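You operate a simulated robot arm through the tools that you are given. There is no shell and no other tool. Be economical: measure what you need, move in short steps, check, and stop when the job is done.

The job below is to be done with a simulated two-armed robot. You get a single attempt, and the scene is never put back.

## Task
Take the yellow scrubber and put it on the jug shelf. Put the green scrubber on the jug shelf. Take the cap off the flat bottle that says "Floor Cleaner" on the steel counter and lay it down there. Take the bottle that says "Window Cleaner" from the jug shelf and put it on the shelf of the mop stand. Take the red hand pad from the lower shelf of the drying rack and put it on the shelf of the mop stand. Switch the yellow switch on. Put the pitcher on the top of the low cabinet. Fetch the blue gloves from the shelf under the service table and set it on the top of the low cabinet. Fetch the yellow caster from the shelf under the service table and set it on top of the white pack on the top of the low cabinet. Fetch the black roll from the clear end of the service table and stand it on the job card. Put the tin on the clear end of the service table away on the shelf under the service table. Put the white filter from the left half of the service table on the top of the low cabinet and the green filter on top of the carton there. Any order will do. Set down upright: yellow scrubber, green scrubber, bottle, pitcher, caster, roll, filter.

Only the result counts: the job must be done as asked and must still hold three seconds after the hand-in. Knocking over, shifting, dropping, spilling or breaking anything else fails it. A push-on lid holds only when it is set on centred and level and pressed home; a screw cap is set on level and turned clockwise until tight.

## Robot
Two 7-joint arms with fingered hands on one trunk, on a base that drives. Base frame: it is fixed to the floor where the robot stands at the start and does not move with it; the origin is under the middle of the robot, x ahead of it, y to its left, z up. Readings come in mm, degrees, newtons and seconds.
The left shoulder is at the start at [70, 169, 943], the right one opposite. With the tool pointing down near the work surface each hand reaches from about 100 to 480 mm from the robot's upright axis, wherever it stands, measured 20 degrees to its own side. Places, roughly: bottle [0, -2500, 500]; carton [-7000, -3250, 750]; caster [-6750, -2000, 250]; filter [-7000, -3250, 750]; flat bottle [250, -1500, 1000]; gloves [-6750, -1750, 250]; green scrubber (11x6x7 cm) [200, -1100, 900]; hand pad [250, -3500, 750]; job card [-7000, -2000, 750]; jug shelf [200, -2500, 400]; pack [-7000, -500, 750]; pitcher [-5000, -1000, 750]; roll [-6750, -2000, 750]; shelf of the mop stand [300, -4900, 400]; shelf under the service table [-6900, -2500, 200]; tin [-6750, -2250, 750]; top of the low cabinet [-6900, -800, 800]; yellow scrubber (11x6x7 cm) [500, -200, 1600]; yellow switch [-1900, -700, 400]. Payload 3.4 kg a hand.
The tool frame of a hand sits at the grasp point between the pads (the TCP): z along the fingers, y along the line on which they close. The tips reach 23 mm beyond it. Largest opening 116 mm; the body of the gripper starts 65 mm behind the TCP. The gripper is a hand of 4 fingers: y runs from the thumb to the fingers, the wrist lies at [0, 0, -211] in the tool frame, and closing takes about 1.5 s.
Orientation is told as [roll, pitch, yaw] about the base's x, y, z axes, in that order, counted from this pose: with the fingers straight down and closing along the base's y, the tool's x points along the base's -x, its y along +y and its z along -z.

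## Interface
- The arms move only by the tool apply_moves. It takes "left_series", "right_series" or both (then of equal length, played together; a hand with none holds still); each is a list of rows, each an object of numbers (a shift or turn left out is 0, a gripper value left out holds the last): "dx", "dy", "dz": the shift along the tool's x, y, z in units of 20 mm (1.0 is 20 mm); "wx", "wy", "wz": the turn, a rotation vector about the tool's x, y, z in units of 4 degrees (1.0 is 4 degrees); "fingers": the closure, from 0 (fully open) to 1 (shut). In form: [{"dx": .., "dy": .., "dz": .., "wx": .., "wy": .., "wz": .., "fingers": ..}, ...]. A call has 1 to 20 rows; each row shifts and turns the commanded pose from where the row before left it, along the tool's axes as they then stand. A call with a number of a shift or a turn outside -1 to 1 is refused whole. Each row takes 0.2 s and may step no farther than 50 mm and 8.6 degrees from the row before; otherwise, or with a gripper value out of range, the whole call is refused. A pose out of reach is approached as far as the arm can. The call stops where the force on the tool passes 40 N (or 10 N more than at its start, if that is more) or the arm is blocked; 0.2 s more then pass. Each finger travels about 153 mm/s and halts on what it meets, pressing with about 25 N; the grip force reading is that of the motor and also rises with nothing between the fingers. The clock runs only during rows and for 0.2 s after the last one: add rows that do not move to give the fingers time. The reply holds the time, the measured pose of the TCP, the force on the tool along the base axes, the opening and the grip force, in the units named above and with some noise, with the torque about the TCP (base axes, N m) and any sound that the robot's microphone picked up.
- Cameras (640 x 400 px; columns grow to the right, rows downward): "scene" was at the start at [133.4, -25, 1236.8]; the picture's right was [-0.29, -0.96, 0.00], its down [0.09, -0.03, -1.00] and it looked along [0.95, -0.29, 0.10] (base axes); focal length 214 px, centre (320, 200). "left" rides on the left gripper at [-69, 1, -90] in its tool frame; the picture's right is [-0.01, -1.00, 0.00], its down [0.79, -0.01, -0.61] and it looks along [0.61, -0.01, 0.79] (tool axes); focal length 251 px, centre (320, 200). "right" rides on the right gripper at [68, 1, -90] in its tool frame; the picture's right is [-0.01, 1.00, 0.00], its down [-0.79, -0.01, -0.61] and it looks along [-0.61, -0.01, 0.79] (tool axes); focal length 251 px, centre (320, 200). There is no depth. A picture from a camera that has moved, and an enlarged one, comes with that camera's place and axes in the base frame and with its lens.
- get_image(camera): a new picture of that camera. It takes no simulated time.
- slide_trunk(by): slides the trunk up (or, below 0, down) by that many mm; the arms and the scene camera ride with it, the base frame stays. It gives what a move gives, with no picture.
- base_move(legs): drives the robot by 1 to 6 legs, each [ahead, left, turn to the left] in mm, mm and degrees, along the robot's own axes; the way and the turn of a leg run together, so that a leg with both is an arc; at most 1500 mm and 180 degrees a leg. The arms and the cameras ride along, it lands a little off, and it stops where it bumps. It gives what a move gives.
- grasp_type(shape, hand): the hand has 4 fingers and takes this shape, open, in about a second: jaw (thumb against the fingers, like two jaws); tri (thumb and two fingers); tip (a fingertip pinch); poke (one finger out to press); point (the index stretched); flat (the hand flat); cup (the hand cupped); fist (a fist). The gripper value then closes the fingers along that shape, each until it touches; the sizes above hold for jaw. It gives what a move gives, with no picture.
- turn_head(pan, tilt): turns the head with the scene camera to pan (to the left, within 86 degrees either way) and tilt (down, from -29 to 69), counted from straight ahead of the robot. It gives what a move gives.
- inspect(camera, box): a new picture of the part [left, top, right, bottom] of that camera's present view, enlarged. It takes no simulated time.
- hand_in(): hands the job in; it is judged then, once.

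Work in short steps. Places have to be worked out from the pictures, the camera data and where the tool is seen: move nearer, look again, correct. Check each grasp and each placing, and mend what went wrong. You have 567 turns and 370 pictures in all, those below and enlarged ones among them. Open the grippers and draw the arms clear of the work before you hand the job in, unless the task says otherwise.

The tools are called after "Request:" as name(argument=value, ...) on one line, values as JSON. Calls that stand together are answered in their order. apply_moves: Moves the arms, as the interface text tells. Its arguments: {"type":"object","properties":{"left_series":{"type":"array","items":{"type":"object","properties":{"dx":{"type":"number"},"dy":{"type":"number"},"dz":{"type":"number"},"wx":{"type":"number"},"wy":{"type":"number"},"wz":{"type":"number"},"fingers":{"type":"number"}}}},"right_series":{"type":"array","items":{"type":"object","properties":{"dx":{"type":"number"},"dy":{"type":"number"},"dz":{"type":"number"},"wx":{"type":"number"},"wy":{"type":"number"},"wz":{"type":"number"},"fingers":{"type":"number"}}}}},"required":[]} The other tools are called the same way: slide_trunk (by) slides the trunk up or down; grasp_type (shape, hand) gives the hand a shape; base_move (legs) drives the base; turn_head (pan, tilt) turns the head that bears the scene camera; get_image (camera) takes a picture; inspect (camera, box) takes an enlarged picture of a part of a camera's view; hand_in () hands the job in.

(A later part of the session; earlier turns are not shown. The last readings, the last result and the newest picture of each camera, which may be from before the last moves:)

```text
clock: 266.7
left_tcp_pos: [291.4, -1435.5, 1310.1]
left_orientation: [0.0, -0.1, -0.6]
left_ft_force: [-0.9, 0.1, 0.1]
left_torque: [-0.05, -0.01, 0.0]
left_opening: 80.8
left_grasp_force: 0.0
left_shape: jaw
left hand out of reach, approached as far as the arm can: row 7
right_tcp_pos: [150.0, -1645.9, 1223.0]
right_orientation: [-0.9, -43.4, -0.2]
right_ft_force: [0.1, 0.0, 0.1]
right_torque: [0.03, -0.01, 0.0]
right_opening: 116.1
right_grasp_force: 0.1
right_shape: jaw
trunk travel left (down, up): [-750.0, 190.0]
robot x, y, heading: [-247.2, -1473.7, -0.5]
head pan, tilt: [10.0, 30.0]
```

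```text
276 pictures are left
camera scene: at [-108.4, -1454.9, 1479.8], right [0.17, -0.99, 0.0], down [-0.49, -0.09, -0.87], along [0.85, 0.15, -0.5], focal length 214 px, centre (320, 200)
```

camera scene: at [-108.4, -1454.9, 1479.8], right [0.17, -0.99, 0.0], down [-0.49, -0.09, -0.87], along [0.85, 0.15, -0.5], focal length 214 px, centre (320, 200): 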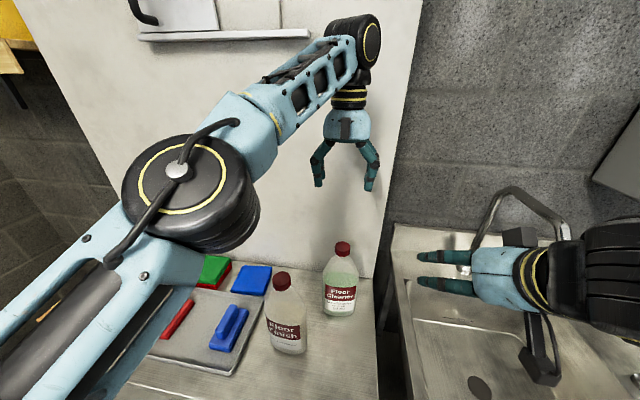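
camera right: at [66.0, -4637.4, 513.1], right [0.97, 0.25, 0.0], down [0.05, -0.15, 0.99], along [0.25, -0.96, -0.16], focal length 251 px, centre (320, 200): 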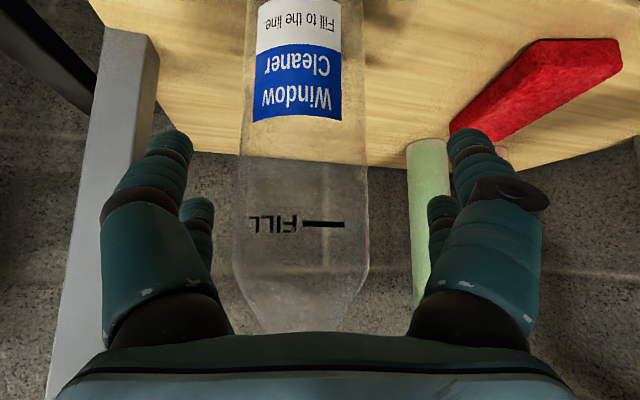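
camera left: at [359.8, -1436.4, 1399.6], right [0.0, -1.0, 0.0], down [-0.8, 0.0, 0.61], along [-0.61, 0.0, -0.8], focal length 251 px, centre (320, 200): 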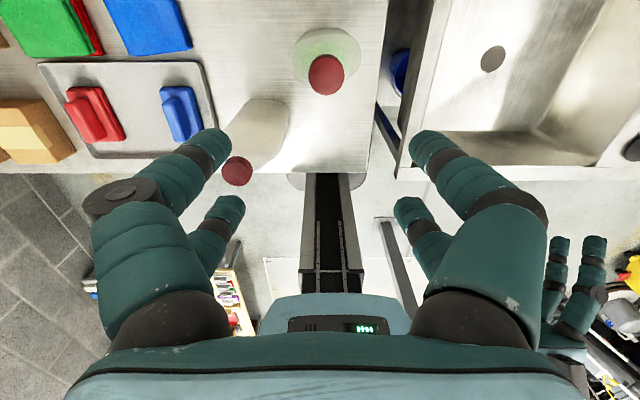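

Cap ≈39 mm wide at (303,-1441). I'll turn it with the left hand alone, pressing lightly down. First I lower the hand above the cap and pre-rotate it clockwise.

Request:
apply_moves(left_series=[{"dz": 1, "dx": -0.1, "dy": -0.2}, {"dz": 1, "dx": -0.1, "wz": 1}, {"dz": 1, "dx": -0.1, "wz": 1}, {"dz": 1, "wz": 1}, {"dz": 1, "wz": 1}, {"dz": 1, "wz": 1}, {"wz": 1}, {"wz": 1}, {"wz": 1}, {"wz": 1}, {"wz": 1}, {"wz": 1}, {"wz": 1}, {"wz": 1}, {"wz": 1}, {"wz": 1}, {}])

Request:
get_image(camera="left")

Request:
get_image(camera="scene")

```text
clock: 270.3
left_tcp_pos: [297.1, -1442.5, 1189.9]
left_orientation: [0.0, 0.0, -60.5]
left_ft_force: [-0.5, 0.8, -0.3]
left_torque: [0.02, -0.03, 0.01]
left_opening: 80.9
left_grasp_force: 0.1
left_shape: jaw
right_tcp_pos: [147.7, -1644.5, 1223.3]
right_orientation: [-0.9, -43.3, -0.2]
right_ft_force: [0.6, 0.6, 0.6]
right_torque: [-0.01, 0.01, 0.02]
right_opening: 115.9
right_grasp_force: 0.0
right_shape: jaw
trunk travel left (down, up): [-750.0, 190.0]
robot x, y, heading: [-249.9, -1473.8, -0.2]
head pan, tilt: [10.0, 30.0]
```

```text
275 pictures are left
camera left: at [331.1, -1501.9, 1279.0], right [-0.87, -0.5, 0.0], down [-0.4, 0.69, 0.61], along [-0.3, 0.53, -0.79], focal length 251 px, centre (320, 200)
```

left: 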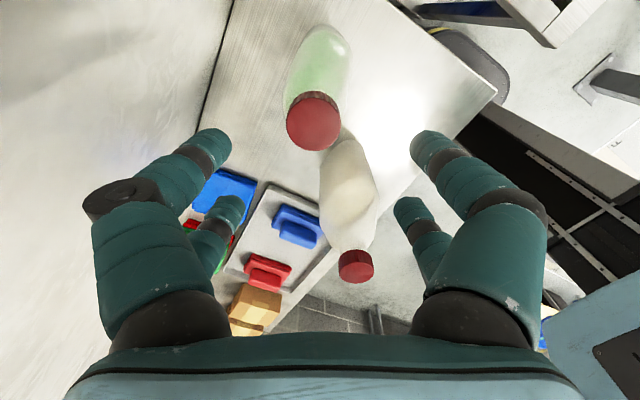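

```text
274 pictures are left
camera scene: at [-108.5, -1455.9, 1479.8], right [0.17, -0.99, 0.0], down [-0.49, -0.08, -0.87], along [0.85, 0.15, -0.5], focal length 214 px, centre (320, 200)
```

scene: 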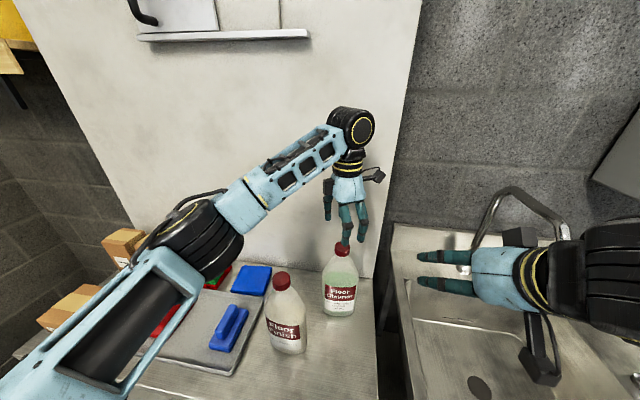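

Cap is at (304,-1445). I correct and descend around it.

Request:
apply_moves(left_series=[{"dx": -0.28, "dy": 0.24, "fingers": 0.42}, {"dz": 1}, {"dz": 1}, {"dz": 1}, {}])

Request:
get_image(camera="left")

```text
clock: 271.5
left_tcp_pos: [303.1, -1444.4, 1131.0]
left_orientation: [0.1, -0.1, -60.6]
left_ft_force: [0.2, 0.7, 0.3]
left_torque: [0.0, 0.02, 0.03]
left_opening: 67.8
left_grasp_force: 0.0
left_shape: jaw
right_tcp_pos: [148.8, -1644.8, 1224.1]
right_orientation: [-0.9, -43.4, -0.1]
right_ft_force: [0.1, 0.3, 0.0]
right_torque: [-0.01, -0.02, -0.03]
right_opening: 116.0
right_grasp_force: 0.0
right_shape: jaw
trunk travel left (down, up): [-750.0, 190.0]
robot x, y, heading: [-247.0, -1469.9, -0.3]
head pan, tilt: [10.0, 30.0]
```

```text
273 pictures are left
camera left: at [338.0, -1504.1, 1219.4], right [-0.87, -0.5, 0.0], down [-0.4, 0.69, 0.61], along [-0.3, 0.53, -0.8], focal length 251 px, centre (320, 200)
```

left: 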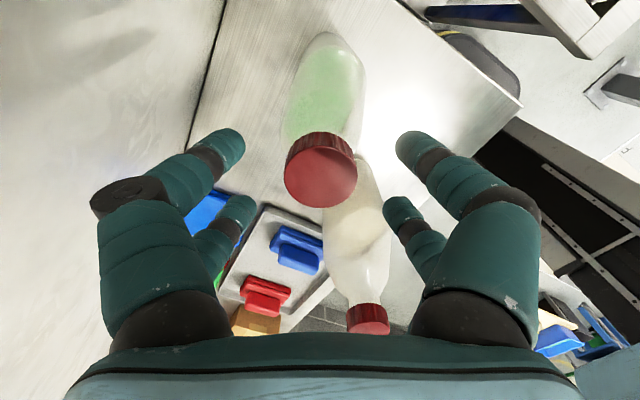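

Well centred. Descend 33 mm and grip the cap.

Request:
apply_moves(left_series=[{"dz": 0.85, "dx": -0.05}, {"dz": 0.8}, {}, {"fingers": 1}, {}, {}, {}, {}, {}, {}])

Request:
get_image(camera="left")

```text
clock: 273.7
left_tcp_pos: [301.8, -1444.9, 1097.3]
left_orientation: [0.1, -0.1, -60.6]
left_ft_force: [2.4, -0.1, 14.9]
left_torque: [0.43, -0.21, 0.02]
left_opening: 5.5
left_grasp_force: 25.6
left_shape: jaw
right_tcp_pos: [146.1, -1644.9, 1222.8]
right_orientation: [-0.8, -43.5, -0.1]
right_ft_force: [0.2, 0.0, -0.4]
right_torque: [-0.02, -0.02, -0.02]
right_opening: 116.0
right_grasp_force: 0.1
right_shape: jaw
trunk travel left (down, up): [-750.0, 190.0]
robot x, y, heading: [-246.9, -1475.9, -0.4]
head pan, tilt: [10.0, 30.0]
```

```text
272 pictures are left
camera left: at [337.0, -1505.2, 1187.2], right [-0.87, -0.5, 0.0], down [-0.4, 0.69, 0.61], along [-0.3, 0.53, -0.8], focal length 251 px, centre (320, 200)
```

left: 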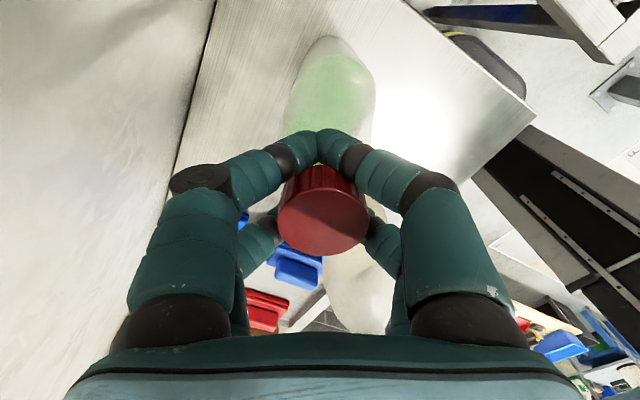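

The two finger pairs passed either side of the round cap. I open, raise, and change to the three-finger "tri" shape.

Request:
apply_moves(left_series=[{"fingers": 0.3}, {}, {}, {"dz": -1}, {"dz": -1}, {"dz": -1}, {"dz": -1}, {}])

Request:
get_image(camera="left")

Request:
grasp_type(hand="left", shape="tri")

Request:
get_image(camera="left")

```text
clock: 275.5
left_tcp_pos: [304.1, -1445.8, 1177.4]
left_orientation: [0.0, 0.0, -60.5]
left_ft_force: [-0.5, -0.4, -0.1]
left_torque: [-0.01, 0.01, 0.01]
left_opening: 81.0
left_grasp_force: 0.0
left_shape: jaw
right_tcp_pos: [148.9, -1645.0, 1223.1]
right_orientation: [-0.9, -43.5, 0.0]
right_ft_force: [0.2, -0.3, 0.1]
right_torque: [-0.04, -0.01, 0.02]
right_opening: 115.9
right_grasp_force: 0.0
right_shape: jaw
trunk travel left (down, up): [-750.0, 190.0]
robot x, y, heading: [-250.9, -1474.9, -0.1]
head pan, tilt: [10.0, 30.0]
```

```text
271 pictures are left
camera left: at [338.2, -1505.6, 1266.1], right [-0.87, -0.5, 0.0], down [-0.4, 0.69, 0.61], along [-0.3, 0.53, -0.79], focal length 251 px, centre (320, 200)
```

left: 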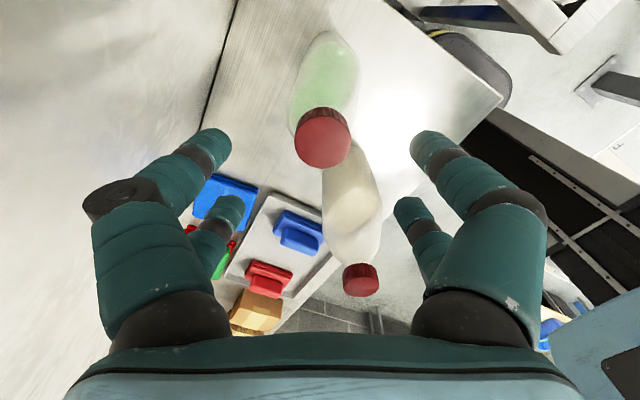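

```text
clock: 276.4
left_tcp_pos: [303.8, -1446.3, 1176.1]
left_orientation: [0.0, 0.1, -60.6]
left_ft_force: [0.8, -0.5, 0.0]
left_torque: [-0.03, 0.04, -0.03]
left_opening: 115.5
left_grasp_force: 0.0
left_shape: tri
right_tcp_pos: [148.2, -1645.0, 1222.5]
right_orientation: [-0.9, -43.4, -0.1]
right_ft_force: [-0.1, -0.5, 0.5]
right_torque: [0.0, 0.04, -0.01]
right_opening: 115.9
right_grasp_force: 0.0
right_shape: jaw
trunk travel left (down, up): [-750.0, 190.0]
robot x, y, heading: [-248.3, -1473.1, -0.3]
head pan, tilt: [10.0, 30.0]
```

```text
270 pictures are left
camera left: at [338.0, -1505.6, 1265.9], right [-0.87, -0.5, 0.0], down [-0.4, 0.69, 0.61], along [-0.3, 0.53, -0.79], focal length 251 px, centre (320, 200)
```

left: 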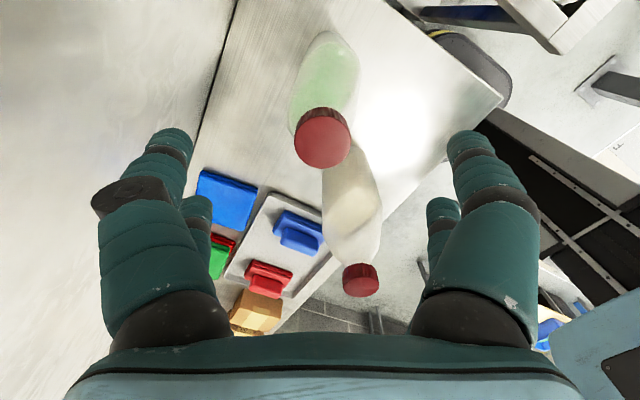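

I test how the tri shape closes in air.

Request:
apply_moves(left_series=[{"fingers": 0.65}, {}, {}, {}, {}])

Request:
get_image(camera="left")

```text
clock: 277.6
left_tcp_pos: [304.1, -1446.4, 1177.0]
left_orientation: [0.0, 0.0, -60.6]
left_ft_force: [-0.5, 0.0, -0.9]
left_torque: [0.02, 0.02, 0.0]
left_opening: 40.9
left_grasp_force: 0.1
left_shape: tri
right_tcp_pos: [147.0, -1645.6, 1222.7]
right_orientation: [-0.9, -43.4, 0.0]
right_ft_force: [-0.5, 0.4, 0.2]
right_torque: [0.01, 0.0, 0.0]
right_opening: 115.9
right_grasp_force: 0.0
right_shape: jaw
trunk travel left (down, up): [-750.0, 190.0]
robot x, y, heading: [-248.2, -1469.0, -0.4]
head pan, tilt: [10.0, 30.0]
```

```text
269 pictures are left
camera left: at [338.1, -1505.6, 1265.9], right [-0.87, -0.5, 0.0], down [-0.4, 0.69, 0.61], along [-0.3, 0.53, -0.79], focal length 251 px, centre (320, 200)
```

left: 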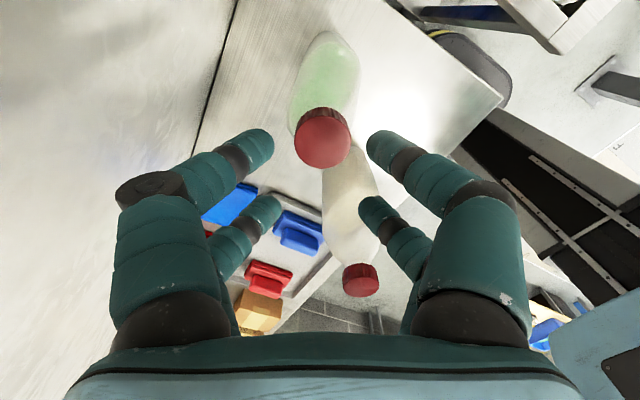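

All shapes so far close as two pairs. I check the "tip" pinch shape.

Request:
grasp_type(hand="left", shape="tip")

Request:
apply_moves(left_series=[{"fingers": 0.6}, {}, {}, {}, {}])

Request:
get_image(camera="left")

Request:
inspect(camera="scene", box=[260, 110, 440, 330])

```text
clock: 278.5
left_tcp_pos: [303.8, -1445.7, 1176.1]
left_orientation: [0.0, 0.0, -60.6]
left_ft_force: [-0.3, 0.0, -0.5]
left_torque: [0.02, 0.01, -0.02]
left_opening: 115.6
left_grasp_force: 0.0
left_shape: tip
right_tcp_pos: [149.3, -1645.4, 1223.6]
right_orientation: [-0.9, -43.4, -0.1]
right_ft_force: [0.6, -0.6, -0.4]
right_torque: [0.02, 0.01, 0.0]
right_opening: 116.1
right_grasp_force: 0.0
right_shape: jaw
trunk travel left (down, up): [-750.0, 190.0]
robot x, y, heading: [-249.4, -1473.0, -0.3]
head pan, tilt: [10.0, 30.0]
```

```text
clock: 279.7
left_tcp_pos: [303.2, -1446.2, 1176.8]
left_orientation: [0.0, 0.0, -60.6]
left_ft_force: [0.3, 0.0, 0.7]
left_torque: [0.02, 0.02, 0.03]
left_opening: 46.8
left_grasp_force: 0.0
left_shape: tip
right_tcp_pos: [148.4, -1646.3, 1223.2]
right_orientation: [-0.9, -43.5, -0.2]
right_ft_force: [0.0, -0.1, 0.2]
right_torque: [0.01, 0.01, 0.02]
right_opening: 115.9
right_grasp_force: 0.0
right_shape: jaw
trunk travel left (down, up): [-750.0, 190.0]
robot x, y, heading: [-247.5, -1473.9, -0.1]
head pan, tilt: [10.0, 30.0]
```

```text
268 pictures are left
camera left: at [338.1, -1505.6, 1265.9], right [-0.87, -0.5, 0.0], down [-0.4, 0.69, 0.61], along [-0.3, 0.53, -0.79], focal length 251 px, centre (320, 200)
```

left: 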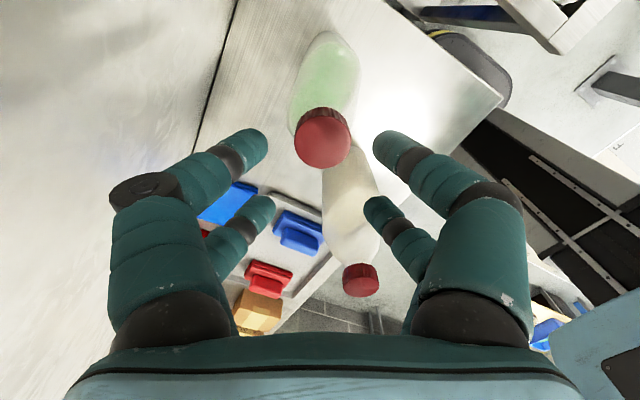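

```text
1.82 times, centred on (350, 220) of scene
camera zoom: at [-108.5, -1455.9, 1479.8], right [0.17, -0.99, 0.0], down [-0.49, -0.08, -0.87], along [0.85, 0.15, -0.5], focal length 390 px, centre (266, 164)
```

zoom: 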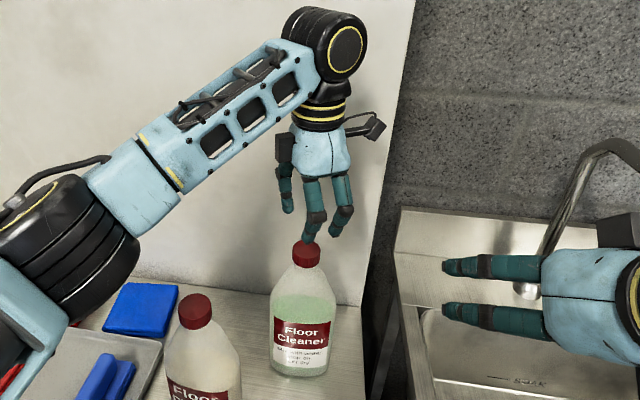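

Actually that earlier cage of four fingers around the cap is a valid four-point grip. I return to jaw, re-grip the cap centred, and turn counter-clockwise a little.

Request:
grasp_type(hand="left", shape="jaw")

Request:
apply_moves(left_series=[{"fingers": 0.42}, {"dz": 1}, {"dz": 1}, {"dz": 1}, {"dz": 0.9}, {"fingers": 1}, {}, {}, {}, {}, {}, {}])

Request:
get_image(camera="left")

```text
clock: 280.6
left_tcp_pos: [303.6, -1445.8, 1176.5]
left_orientation: [-0.1, 0.1, -60.6]
left_ft_force: [0.4, -0.3, 0.0]
left_torque: [0.01, -0.05, -0.01]
left_opening: 115.7
left_grasp_force: 0.0
left_shape: jaw
right_tcp_pos: [148.8, -1645.9, 1223.2]
right_orientation: [-0.9, -43.4, -0.1]
right_ft_force: [-0.9, 0.2, -1.4]
right_torque: [-0.03, 0.01, 0.0]
right_opening: 115.9
right_grasp_force: 0.0
right_shape: jaw
trunk travel left (down, up): [-750.0, 190.0]
robot x, y, heading: [-246.2, -1471.5, -0.1]
head pan, tilt: [10.0, 30.0]
```

```text
clock: 283.2
left_tcp_pos: [304.1, -1445.5, 1099.1]
left_orientation: [-0.1, -0.1, -60.7]
left_ft_force: [1.4, 1.0, 2.4]
left_torque: [0.3, -0.45, 0.07]
left_opening: 3.8
left_grasp_force: 24.7
left_shape: jaw
right_tcp_pos: [148.9, -1646.0, 1222.2]
right_orientation: [-0.8, -43.4, 0.0]
right_ft_force: [0.4, -0.2, -0.1]
right_torque: [0.0, 0.01, -0.01]
right_opening: 115.6
right_grasp_force: 0.1
right_shape: jaw
trunk travel left (down, up): [-750.0, 190.0]
robot x, y, heading: [-249.3, -1473.4, -0.2]
head pan, tilt: [10.0, 30.0]
```

```text
266 pictures are left
camera left: at [338.5, -1504.9, 1188.5], right [-0.87, -0.5, 0.0], down [-0.4, 0.69, 0.61], along [-0.3, 0.53, -0.8], focal length 251 px, centre (320, 200)
```

left: 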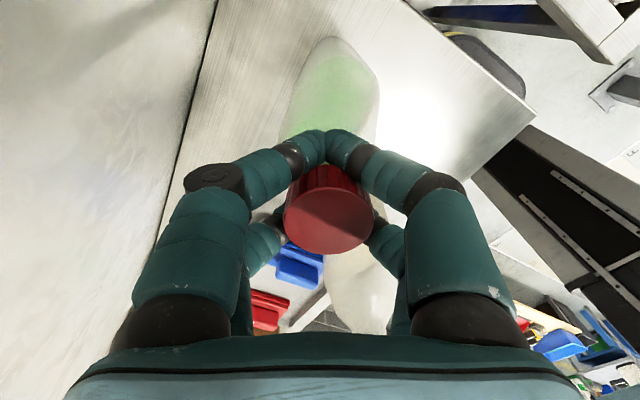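

The cap is caged by all four fingers. Turn 24° counter-clockwise as a test.

Request:
apply_moves(left_series=[{"wz": -1}, {"wz": -1}, {"wz": -1}, {"wz": -1}, {"wz": -1}, {"wz": -1}, {}])

Request:
get_image(camera="left")

Request:
inspect(camera="scene", box=[260, 110, 440, 330])

```text
clock: 284.8
left_tcp_pos: [303.6, -1445.5, 1098.2]
left_orientation: [0.0, 0.0, -36.5]
left_ft_force: [0.6, 0.8, 6.7]
left_torque: [0.21, -0.23, -0.17]
left_opening: 3.8
left_grasp_force: 25.2
left_shape: jaw
right_tcp_pos: [148.5, -1646.3, 1223.6]
right_orientation: [-0.9, -43.4, -0.1]
right_ft_force: [0.4, 0.9, 0.2]
right_torque: [0.0, 0.01, 0.0]
right_opening: 116.0
right_grasp_force: 0.0
right_shape: jaw
trunk travel left (down, up): [-750.0, 190.0]
robot x, y, heading: [-246.6, -1471.6, -0.5]
head pan, tilt: [10.0, 30.0]
```

```text
265 pictures are left
camera left: at [359.1, -1485.8, 1188.5], right [-0.59, -0.81, 0.0], down [-0.64, 0.47, 0.61], along [-0.49, 0.36, -0.8], focal length 251 px, centre (320, 200)
```

left: 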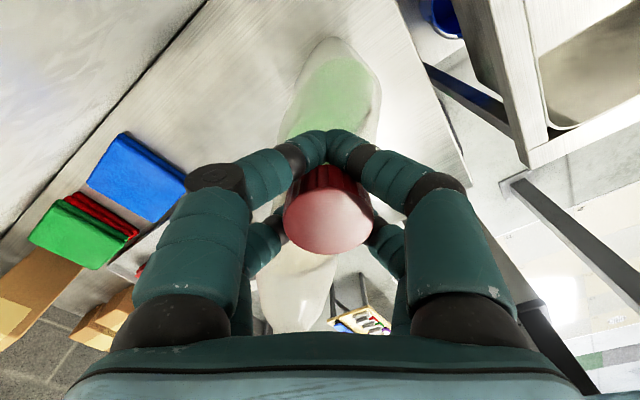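

```text
1.82 times, centred on (350, 220) of scene
camera zoom: at [-109.5, -1456.0, 1479.9], right [0.17, -0.99, 0.0], down [-0.49, -0.08, -0.87], along [0.85, 0.15, -0.5], focal length 390 px, centre (266, 164)
```

zoom: 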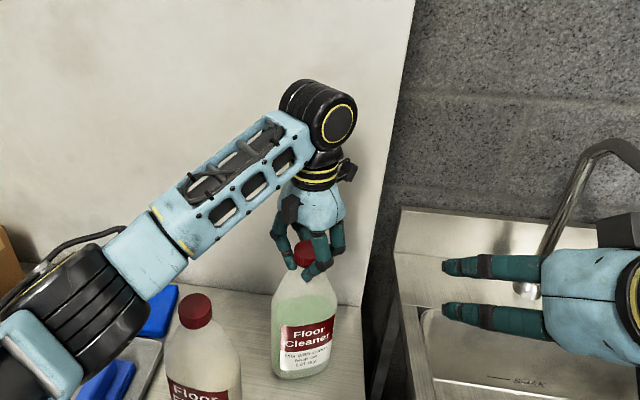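

The bottle turned with the cap. I turn it back, then press down ~30 N so friction holds the bottle.

Request:
apply_moves(left_series=[{"wz": 1}, {"wz": 1}, {"wz": 1}, {"wz": 1}, {"wz": 1}, {"wz": 1}, {"dz": 0.1}, {"dz": 0.1}, {}])

```text
clock: 286.9
left_tcp_pos: [303.5, -1445.5, 1097.6]
left_orientation: [0.3, -0.4, -60.6]
left_ft_force: [-1.8, 0.8, 22.4]
left_torque: [0.37, 0.17, 0.04]
left_opening: 4.1
left_grasp_force: 25.3
left_shape: jaw
right_tcp_pos: [148.3, -1645.5, 1223.5]
right_orientation: [-0.9, -43.4, -0.1]
right_ft_force: [0.0, 0.6, 0.2]
right_torque: [0.0, -0.02, -0.04]
right_opening: 115.8
right_grasp_force: 0.1
right_shape: jaw
trunk travel left (down, up): [-750.0, 190.0]
robot x, y, heading: [-249.1, -1472.6, -0.1]
head pan, tilt: [10.0, 30.0]
stopped in row 9 (left hand): the force on the tool passed its limit at 41 N (the readings are from after the stop); the commanded pose is now the measured one
```

Pressing at ~22 N; turn 24° again.

Request:
apply_moves(left_series=[{"wz": -1}, {"wz": -1}, {"wz": -1}, {"wz": -1}, {"wz": -1}, {"wz": -1}])

Request:
inspect(camera="scene", box=[260, 110, 440, 330])

```text
clock: 288.3
left_tcp_pos: [301.0, -1445.7, 1100.1]
left_orientation: [0.2, -0.6, -36.6]
left_ft_force: [2.1, 1.4, 31.9]
left_torque: [0.2, 0.13, -0.55]
left_opening: 4.0
left_grasp_force: 25.3
left_shape: jaw
right_tcp_pos: [143.4, -1645.8, 1225.1]
right_orientation: [-0.9, -43.5, -0.1]
right_ft_force: [-0.2, -0.3, -0.7]
right_torque: [-0.03, 0.02, -0.01]
right_opening: 115.9
right_grasp_force: 0.0
right_shape: jaw
trunk travel left (down, up): [-750.0, 190.0]
robot x, y, heading: [-248.0, -1468.5, -0.5]
head pan, tilt: [10.0, 30.0]
```

```text
1.82 times, centred on (350, 220) of scene
camera zoom: at [-113.9, -1455.8, 1480.6], right [0.17, -0.99, 0.0], down [-0.49, -0.08, -0.87], along [0.86, 0.15, -0.5], focal length 390 px, centre (266, 164)
```

zoom: 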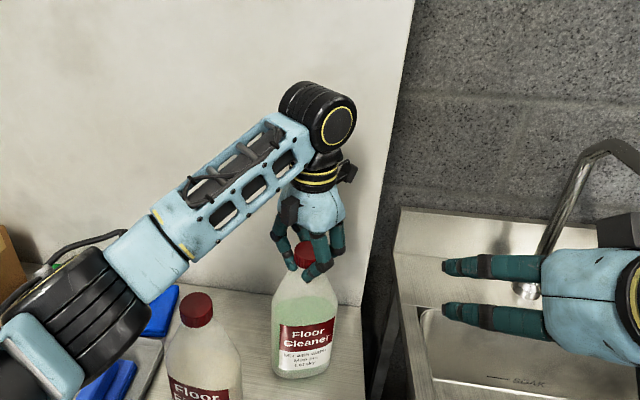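

Still turning with it, so the right hand must hold the bottle. I turn it back and keep the cap caged; meanwhile the right hand is brought upright and yawed 90° so it can grip the flat faces from the right.

Request:
apply_moves(left_series=[{"dz": -0.1}, {"wz": 1}, {"wz": 1}, {"wz": 1}, {"wz": 1}, {"wz": 1}, {"wz": 1}, {}, {}, {}, {}], right_series=[{"wy": 1}, {"wy": 1}, {"wy": 1}, {"wy": 1}, {"wy": 1}, {"wy": 1}, {"wy": 1}, {"wy": 1}, {"wy": 1}, {"wy": 1}, {"wy": 0.9}])

Request:
apply_moves(right_series=[{"wz": -1, "dy": -0.5}, {"wz": -1, "dx": 0, "dy": -0.5}, {"wz": -1}, {"wz": -1}, {"wz": -1}, {"wz": -1}, {"wz": -1}, {"wz": -1}, {"wz": -1}, {"wz": -1}, {"wz": -1}, {"wz": -1}, {"wz": -1}, {"wz": -1}, {"wz": -1}, {"wz": -1}, {"wz": -1}, {"wz": -1}, {"wz": -1}, {"wz": -1}])

```text
clock: 290.7
left_tcp_pos: [305.1, -1444.0, 1099.0]
left_orientation: [0.2, -0.2, -60.6]
left_ft_force: [-0.2, 0.2, 5.6]
left_torque: [0.04, -0.11, 0.08]
left_opening: 4.0
left_grasp_force: 25.1
left_shape: jaw
right_tcp_pos: [147.8, -1645.7, 1223.9]
right_orientation: [-0.7, 0.3, -0.7]
right_ft_force: [-0.4, 0.6, -0.8]
right_torque: [-0.05, -0.01, -0.01]
right_opening: 116.0
right_grasp_force: 0.0
right_shape: jaw
trunk travel left (down, up): [-750.0, 190.0]
robot x, y, heading: [-247.0, -1472.0, 0.0]
head pan, tilt: [10.0, 30.0]
```

```text
clock: 294.9
left_tcp_pos: [303.4, -1445.8, 1099.1]
left_orientation: [0.2, -0.1, -60.6]
left_ft_force: [-0.4, 0.1, 4.5]
left_torque: [0.05, -0.08, 0.03]
left_opening: 3.9
left_grasp_force: 24.9
left_shape: jaw
right_tcp_pos: [148.4, -1665.5, 1222.5]
right_orientation: [0.2, 0.6, 79.5]
right_ft_force: [0.3, 0.8, 0.1]
right_torque: [-0.01, 0.03, -0.02]
right_opening: 115.8
right_grasp_force: 0.0
right_shape: jaw
trunk travel left (down, up): [-750.0, 190.0]
robot x, y, heading: [-246.6, -1469.3, -0.3]
head pan, tilt: [10.0, 30.0]
```

Yaw is fine. I finish the yaw, roll the hand to point down-left, then move to the pre-grip point right of the bottle.

Request:
apply_moves(right_series=[{"wz": -1}, {"wz": -1}, {"wz": -0.6}, {"wy": -1}, {"wy": -1}, {"wy": -1}, {"wy": -1}, {"wy": -1}, {"wy": -1}, {"wy": -1}, {"wy": -1}, {"wy": -1}, {"wy": -1}, {"wy": -1}, {}])

Request:
get_image(camera="right")

Request:
get_image(camera="scene")

```text
clock: 298.1
left_tcp_pos: [303.5, -1443.5, 1099.7]
left_orientation: [0.2, -0.2, -60.5]
left_ft_force: [0.1, 0.7, 5.1]
left_torque: [0.11, -0.11, 0.02]
left_opening: 3.9
left_grasp_force: 24.9
left_shape: jaw
right_tcp_pos: [149.0, -1665.9, 1223.8]
right_orientation: [0.3, -43.4, 89.5]
right_ft_force: [-0.2, -0.3, 0.2]
right_torque: [-0.02, 0.02, 0.0]
right_opening: 115.7
right_grasp_force: 0.0
right_shape: jaw
trunk travel left (down, up): [-750.0, 190.0]
robot x, y, heading: [-248.0, -1469.4, -0.1]
head pan, tilt: [10.0, 30.0]
```

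```text
262 pictures are left
camera right: at [147.0, -1777.7, 1243.3], right [-1.0, 0.01, 0.01], down [0.01, 0.16, 0.99], along [0.01, 0.99, -0.16], focal length 251 px, centre (320, 200)
```

right: 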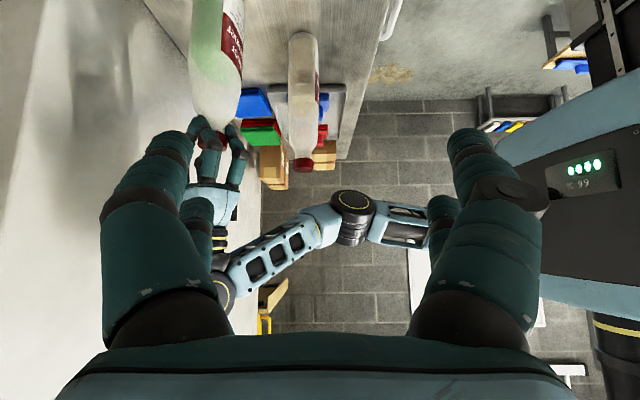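

```text
261 pictures are left
camera scene: at [-109.5, -1455.8, 1479.9], right [0.17, -0.99, 0.0], down [-0.49, -0.08, -0.87], along [0.85, 0.15, -0.5], focal length 214 px, centre (320, 200)
```

scene: 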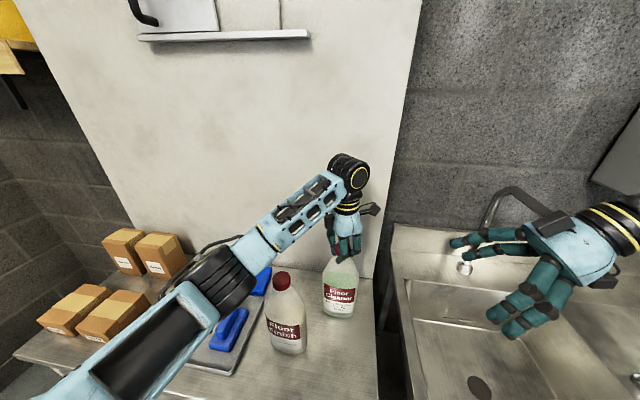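

The bottle's thin side faces the right hand. I move it to the pre-grip point.

Request:
apply_moves(right_series=[{"dy": -0.97}, {"dy": -0.97}, {"dy": -0.97}, {"dy": -0.97}, {"dy": -0.97}, {"dy": -0.97}, {"dy": -0.97}, {"dy": -0.97}, {"dz": 0.93, "dx": 0.27}, {"dz": 0.93, "dx": 0.27}, {"dz": 0.93, "dx": 0.27}, {"dz": 0.93, "dx": 0.27}, {"dz": 0.93, "dx": 0.27}, {}])

Request:
get_image(camera="right")

```text
clock: 301.1
left_tcp_pos: [305.0, -1445.1, 1099.4]
left_orientation: [0.2, -0.2, -60.5]
left_ft_force: [-0.8, 0.5, 5.5]
left_torque: [0.05, -0.07, 0.04]
left_opening: 4.1
left_grasp_force: 25.2
left_shape: jaw
right_tcp_pos: [304.4, -1622.9, 1138.1]
right_orientation: [0.2, -43.4, 89.6]
right_ft_force: [-0.3, 0.4, 0.0]
right_torque: [0.04, 0.0, 0.02]
right_opening: 115.6
right_grasp_force: 0.1
right_shape: jaw
trunk travel left (down, up): [-750.0, 190.0]
robot x, y, heading: [-249.8, -1474.4, -0.2]
head pan, tilt: [10.0, 30.0]
```

```text
260 pictures are left
camera right: at [302.7, -1734.7, 1156.7], right [-1.0, 0.01, 0.01], down [0.01, 0.16, 0.99], along [0.01, 0.99, -0.16], focal length 251 px, centre (320, 200)
```

right: 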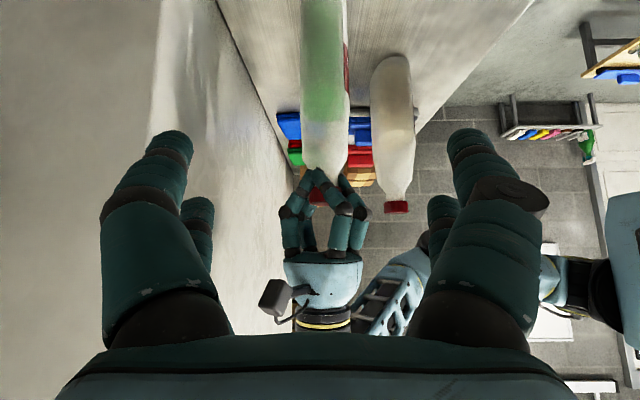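

Aligned. I approach 8 rows along the fingers and check.

Request:
apply_moves(right_series=[{"dz": 0.98, "dx": 0.09, "fingers": 0.2}, {"dz": 0.98, "dx": 0.09}, {"dz": 0.98, "dx": 0.09}, {"dz": 0.98, "dx": 0.09}, {"dz": 0.98, "dx": 0.09}, {"dz": 0.98, "dx": 0.09}, {"dz": 0.98, "dx": 0.09}, {"dz": 0.98, "dx": 0.09}, {}])

Request:
get_image(camera="right")

Request:
get_image(camera="scene")

```text
clock: 303.1
left_tcp_pos: [304.7, -1444.9, 1098.3]
left_orientation: [0.2, -0.3, -60.7]
left_ft_force: [-0.6, 0.3, 4.6]
left_torque: [0.05, -0.07, 0.03]
left_opening: 3.8
left_grasp_force: 25.3
left_shape: jaw
right_tcp_pos: [273.1, -1543.7, 1031.3]
right_orientation: [0.1, -43.2, 89.5]
right_ft_force: [-0.1, -1.1, -1.0]
right_torque: [0.0, 0.0, 0.01]
right_opening: 93.2
right_grasp_force: 0.0
right_shape: jaw
right hand out of reach, approached as far as the arm can: row 5, 6, 7, 8
trunk travel left (down, up): [-750.0, 190.0]
robot x, y, heading: [-251.8, -1470.9, -0.5]
head pan, tilt: [10.0, 30.0]
```

```text
259 pictures are left
camera right: at [270.6, -1655.1, 1052.2], right [-1.0, 0.01, 0.01], down [0.01, 0.16, 0.99], along [0.01, 0.99, -0.16], focal length 251 px, centre (320, 200)
```

right: 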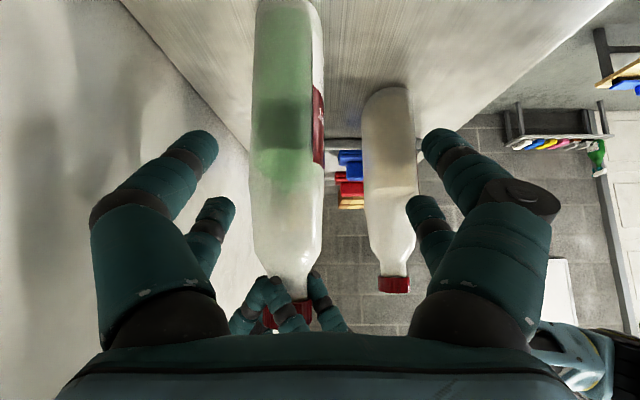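

```text
258 pictures are left
camera scene: at [-109.7, -1455.9, 1479.9], right [0.17, -0.99, 0.0], down [-0.49, -0.08, -0.87], along [0.85, 0.15, -0.5], focal length 214 px, centre (320, 200)
```

scene: 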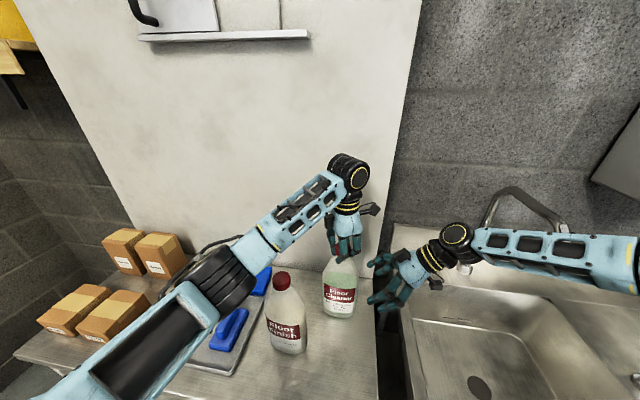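

The right arm ran out of reach. I release the cap, retract both hands, and reposition the base 150 mm to the right and 100 lower.

Request:
apply_moves(right_series=[{"dz": -0.9}, {"dz": -0.9}, {"dz": -0.9}, {"dz": -0.9}, {"dz": -0.9}, {"dz": -0.9}, {}, {}, {}], left_series=[{"fingers": 0.35}, {}, {}, {"dz": -1}, {"dz": -1}, {"dz": -1}, {"dz": -1}, {"dz": -1}, {"dz": -1}])

Request:
base_move(legs=[[0, -150, 0]])

Request:
slide_trunk(by=-80)

Request:
get_image(camera="scene")

Request:
get_image(camera="right")

```text
clock: 305.1
left_tcp_pos: [305.1, -1446.8, 1219.9]
left_orientation: [0.2, -0.2, -60.6]
left_ft_force: [-0.5, 0.6, 0.7]
left_torque: [-0.01, 0.0, 0.01]
left_opening: 74.9
left_grasp_force: 0.1
left_shape: jaw
right_tcp_pos: [270.9, -1618.4, 1112.2]
right_orientation: [0.3, -43.4, 89.4]
right_ft_force: [-0.4, -0.9, 0.2]
right_torque: [0.0, 0.0, 0.04]
right_opening: 92.9
right_grasp_force: 0.1
right_shape: jaw
trunk travel left (down, up): [-750.0, 190.0]
robot x, y, heading: [-247.2, -1470.8, -0.2]
head pan, tilt: [10.0, 30.0]
```

```text
clock: 306.5
left_tcp_pos: [303.4, -1596.0, 1218.4]
left_orientation: [0.1, -0.3, -60.6]
left_ft_force: [-0.8, 0.8, 0.0]
left_torque: [-0.01, 0.01, -0.03]
left_opening: 75.0
left_grasp_force: 0.1
left_shape: jaw
right_tcp_pos: [270.4, -1768.1, 1111.5]
right_orientation: [0.3, -43.3, 89.4]
right_ft_force: [-0.1, 0.6, 0.9]
right_torque: [-0.01, -0.02, 0.0]
right_opening: 92.9
right_grasp_force: 0.0
right_shape: jaw
trunk travel left (down, up): [-750.0, 190.0]
robot x, y, heading: [-247.6, -1620.0, -0.4]
head pan, tilt: [10.0, 30.0]
```

```text
clock: 307.1
left_tcp_pos: [299.4, -1593.7, 1182.0]
left_orientation: [0.2, -0.3, -60.6]
left_ft_force: [0.6, -1.2, -0.8]
left_torque: [0.07, 0.0, 0.0]
left_opening: 74.7
left_grasp_force: 0.0
left_shape: jaw
right_tcp_pos: [265.7, -1763.6, 1080.8]
right_orientation: [-0.5, -43.4, 90.5]
right_ft_force: [-12.2, 17.1, 2.0]
right_torque: [-1.87, -1.23, -1.17]
right_opening: 93.1
right_grasp_force: 0.1
right_shape: jaw
trunk travel left (down, up): [-713.0, 227.0]
robot x, y, heading: [-247.9, -1619.3, -0.6]
head pan, tilt: [10.0, 30.0]
stopped: the force on the tool passed its limit at 50 N (the readings are from after the stop); the commanded pose is now the measured one
```

```text
257 pictures are left
camera scene: at [-114.8, -1603.9, 1442.6], right [0.17, -0.99, 0.0], down [-0.49, -0.09, -0.87], along [0.86, 0.14, -0.5], focal length 214 px, centre (320, 200)
```

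scene: 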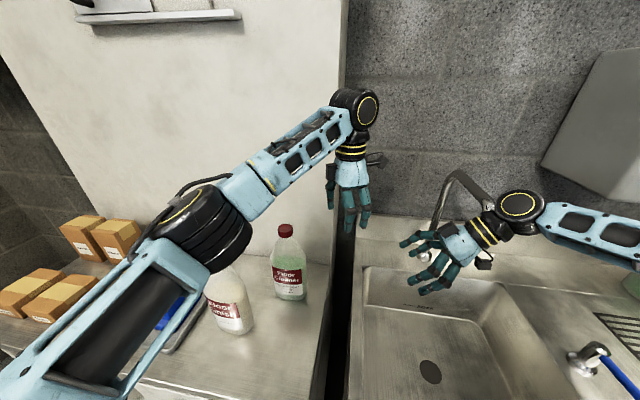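

```text
256 pictures are left
camera right: at [265.0, -1876.1, 1099.2], right [-1.0, 0.01, 0.0], down [0.0, 0.16, 0.99], along [0.01, 0.99, -0.16], focal length 251 px, centre (320, 200)
```

right: 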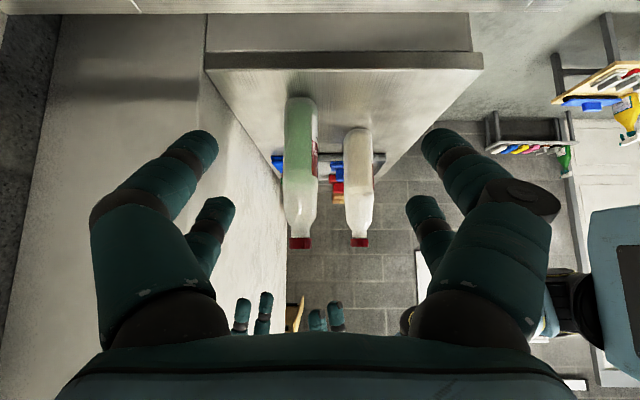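

The hand brushed the faucet's gooseneck. I raise straight back up and then move the hand toward the bottle, away from the tap, before lowering.

Request:
slide_trunk(by=60)

Request:
apply_moves(right_series=[{"dx": -0.9, "dz": 0.3}, {"dx": -0.9, "dz": 0.3}, {"dx": -0.7, "dz": 0.7}, {"dx": -0.7, "dz": 0.7}, {"dx": -0.7, "dz": 0.7}, {"dx": -0.7, "dz": 0.7}, {"dx": -0.7, "dz": 0.7}, {}])

Request:
get_image(camera="scene")

```text
clock: 308.1
left_tcp_pos: [305.3, -1597.7, 1241.9]
left_orientation: [0.1, -0.1, -60.6]
left_ft_force: [-0.5, -0.4, 0.4]
left_torque: [0.01, 0.02, 0.01]
left_opening: 74.8
left_grasp_force: 0.2
left_shape: jaw
right_tcp_pos: [270.8, -1768.2, 1136.5]
right_orientation: [-0.2, -43.6, 90.0]
right_ft_force: [-0.2, -0.6, -0.4]
right_torque: [-0.01, 0.02, 0.01]
right_opening: 93.1
right_grasp_force: 0.1
right_shape: jaw
trunk travel left (down, up): [-773.0, 167.0]
robot x, y, heading: [-247.3, -1621.5, -0.2]
head pan, tilt: [10.0, 30.0]
```

```text
clock: 309.9
left_tcp_pos: [303.1, -1596.4, 1242.4]
left_orientation: [0.2, -0.2, -60.6]
left_ft_force: [0.0, 0.0, 0.2]
left_torque: [-0.03, 0.02, -0.02]
left_opening: 74.8
left_grasp_force: 0.0
left_shape: jaw
right_tcp_pos: [266.8, -1637.9, 1151.4]
right_orientation: [-0.3, -43.6, 89.9]
right_ft_force: [-0.7, 0.5, 0.2]
right_torque: [0.01, 0.03, -0.04]
right_opening: 92.8
right_grasp_force: 0.2
right_shape: jaw
right hand out of reach, approached as far as the arm can: row 7
trunk travel left (down, up): [-773.0, 167.0]
robot x, y, heading: [-249.3, -1623.0, -0.2]
head pan, tilt: [10.0, 30.0]
```

```text
255 pictures are left
camera scene: at [-110.3, -1606.6, 1502.8], right [0.17, -0.99, 0.0], down [-0.49, -0.08, -0.87], along [0.85, 0.15, -0.5], focal length 214 px, centre (320, 200)
```

scene: 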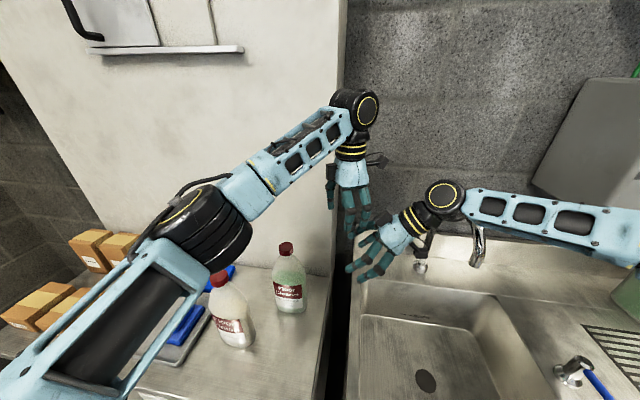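

The wrist can't bend that way. New plan: turn the whole bottle 90° clockwise with the cap grip (it follows), so the right hand can hold its thin sides from the front. First I swing the right hand back to face forward.

Request:
apply_moves(right_series=[{"dy": 1}, {"dy": 1}, {"dy": 1}, {"dy": 1}, {"dy": 1}, {"dy": 1}, {"wy": 1}, {"wy": 1}, {"wy": 1}, {"wy": 1}, {"wy": 1}, {"wy": 1}, {"wy": 1}, {"wy": 1}, {"wy": 1}, {"wy": 1}, {"wy": 0.9}, {}])

Request:
apply_moves(right_series=[{"wz": 1}, {"wz": 1}, {"wz": 1}, {"wz": 1}, {"wz": 1}, {"wz": 1}, {"wz": 1}, {"wz": 1}, {"wz": 1}, {"wz": 1}, {"wz": 1}, {"wz": 1}, {"wz": 1}, {"wz": 1}, {"wz": 1}, {"wz": 1}, {"wz": 1}, {"wz": 1}, {"wz": 1}, {"wz": 1}])

Request:
apply_moves(right_series=[{"wz": 1}, {"wz": 1}, {"wz": 0.5}, {"wy": -1}, {"wy": -1}, {"wy": -1}, {"wy": -1}, {"wy": -1}, {"wy": -1}, {"wy": -1}, {"wy": -1}, {"wy": -1}, {"wy": -1}, {"wy": -1}, {}])

Request:
base_move(legs=[[0, 150, 0.3]])

```text
clock: 313.7
left_tcp_pos: [303.8, -1596.9, 1242.8]
left_orientation: [0.1, -0.2, -60.6]
left_ft_force: [-0.2, 0.6, 0.7]
left_torque: [0.03, 0.01, -0.04]
left_opening: 74.7
left_grasp_force: 0.0
left_shape: jaw
right_tcp_pos: [135.8, -1679.0, 1150.8]
right_orientation: [-0.2, -4.0, 89.9]
right_ft_force: [-0.5, 0.3, 0.3]
right_torque: [-0.01, -0.02, -0.03]
right_opening: 92.9
right_grasp_force: 0.1
right_shape: jaw
right hand out of reach, approached as far as the arm can: row 13, 14, 15, 16, 17
trunk travel left (down, up): [-773.0, 167.0]
robot x, y, heading: [-249.5, -1622.6, 0.0]
head pan, tilt: [10.0, 30.0]
```

```text
clock: 317.9
left_tcp_pos: [303.3, -1595.5, 1241.8]
left_orientation: [0.1, -0.1, -60.6]
left_ft_force: [0.6, -0.4, 0.1]
left_torque: [0.0, 0.05, -0.01]
left_opening: 74.8
left_grasp_force: 0.0
left_shape: jaw
right_tcp_pos: [135.0, -1678.8, 1150.5]
right_orientation: [4.1, -1.0, 9.6]
right_ft_force: [0.7, 0.0, 0.2]
right_torque: [-0.01, 0.02, -0.05]
right_opening: 93.0
right_grasp_force: 0.1
right_shape: jaw
trunk travel left (down, up): [-773.0, 167.0]
robot x, y, heading: [-252.0, -1617.6, -0.2]
head pan, tilt: [10.0, 30.0]
```

```text
clock: 321.1
left_tcp_pos: [303.4, -1595.9, 1241.4]
left_orientation: [0.1, -0.2, -60.6]
left_ft_force: [0.0, -0.3, 1.3]
left_torque: [-0.02, -0.01, -0.01]
left_opening: 75.2
left_grasp_force: 0.1
left_shape: jaw
right_tcp_pos: [134.2, -1680.5, 1150.3]
right_orientation: [5.7, -44.1, -4.1]
right_ft_force: [0.5, -0.3, 1.3]
right_torque: [0.0, 0.01, -0.01]
right_opening: 93.0
right_grasp_force: 0.1
right_shape: jaw
trunk travel left (down, up): [-773.0, 167.0]
robot x, y, heading: [-246.0, -1619.4, -0.3]
head pan, tilt: [10.0, 30.0]
```

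```text
clock: 322.5
left_tcp_pos: [304.3, -1446.2, 1241.9]
left_orientation: [0.2, -0.1, -60.2]
left_ft_force: [0.2, -0.2, -0.2]
left_torque: [0.05, 0.03, -0.02]
left_opening: 75.0
left_grasp_force: 0.1
left_shape: jaw
right_tcp_pos: [135.1, -1533.0, 1150.8]
right_orientation: [5.9, -44.0, -3.9]
right_ft_force: [-0.1, -0.1, -0.4]
right_torque: [0.01, 0.01, 0.04]
right_opening: 93.2
right_grasp_force: 0.1
right_shape: jaw
trunk travel left (down, up): [-773.0, 167.0]
robot x, y, heading: [-248.9, -1473.7, 0.1]
head pan, tilt: [10.0, 30.0]
```

Now yaw the left hand counter-clockwise 90° (to +30°) in the air and check alignment over the cap.

Request:
apply_moves(left_series=[{"wz": -1}, {"wz": -1}, {"wz": -1}, {"wz": -1}, {"wz": -1}, {"wz": -1}, {"wz": -1}, {"wz": -1}, {"wz": -1}, {"wz": -1}, {"wz": -1}, {"wz": -1}, {"wz": -1}, {"wz": -1}, {"wz": -1}, {"wz": -1}, {"wz": -1}, {"wz": -1}, {"wz": -1}, {"wz": -1}])

Request:
apply_moves(left_series=[{"wz": -1}, {"wz": -1}, {"dz": 1}, {"dz": 1}, {"dz": 1}, {}])

Request:
get_image(camera="left")

```text
clock: 326.7
left_tcp_pos: [305.8, -1445.0, 1242.6]
left_orientation: [-0.2, -0.1, 19.8]
left_ft_force: [-0.6, -0.4, -0.1]
left_torque: [-0.03, -0.02, 0.01]
left_opening: 75.0
left_grasp_force: 0.0
left_shape: jaw
right_tcp_pos: [135.6, -1531.4, 1151.8]
right_orientation: [5.7, -44.0, -3.7]
right_ft_force: [0.1, -0.1, -0.1]
right_torque: [0.01, 0.04, -0.04]
right_opening: 92.8
right_grasp_force: 0.1
right_shape: jaw
trunk travel left (down, up): [-773.0, 167.0]
robot x, y, heading: [-248.9, -1473.1, 0.1]
head pan, tilt: [10.0, 30.0]
```

```text
clock: 328.1
left_tcp_pos: [304.3, -1443.3, 1183.0]
left_orientation: [-0.2, -0.1, 27.7]
left_ft_force: [-0.2, 0.3, -0.3]
left_torque: [-0.02, 0.01, 0.0]
left_opening: 74.8
left_grasp_force: 0.1
left_shape: jaw
right_tcp_pos: [136.4, -1531.3, 1150.3]
right_orientation: [5.7, -44.1, -3.7]
right_ft_force: [-1.0, -0.1, -0.2]
right_torque: [-0.03, -0.01, 0.06]
right_opening: 92.9
right_grasp_force: 0.0
right_shape: jaw
trunk travel left (down, up): [-773.0, 167.0]
robot x, y, heading: [-246.6, -1474.4, 0.4]
head pan, tilt: [10.0, 30.0]
```

```text
254 pictures are left
camera left: at [364.7, -1411.0, 1272.6], right [0.47, -0.88, 0.0], down [-0.7, -0.38, 0.6], along [-0.53, -0.29, -0.8], focal length 251 px, centre (320, 200)
```

left: 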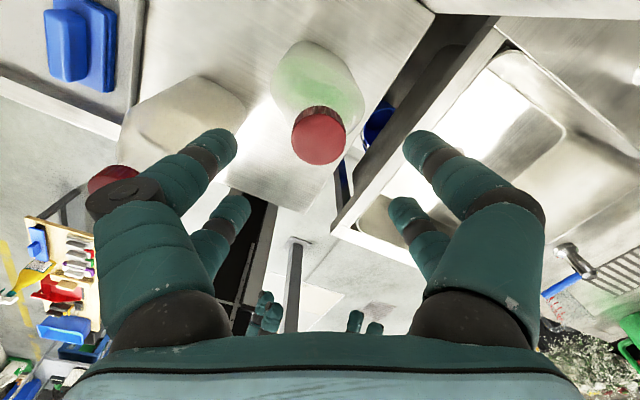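

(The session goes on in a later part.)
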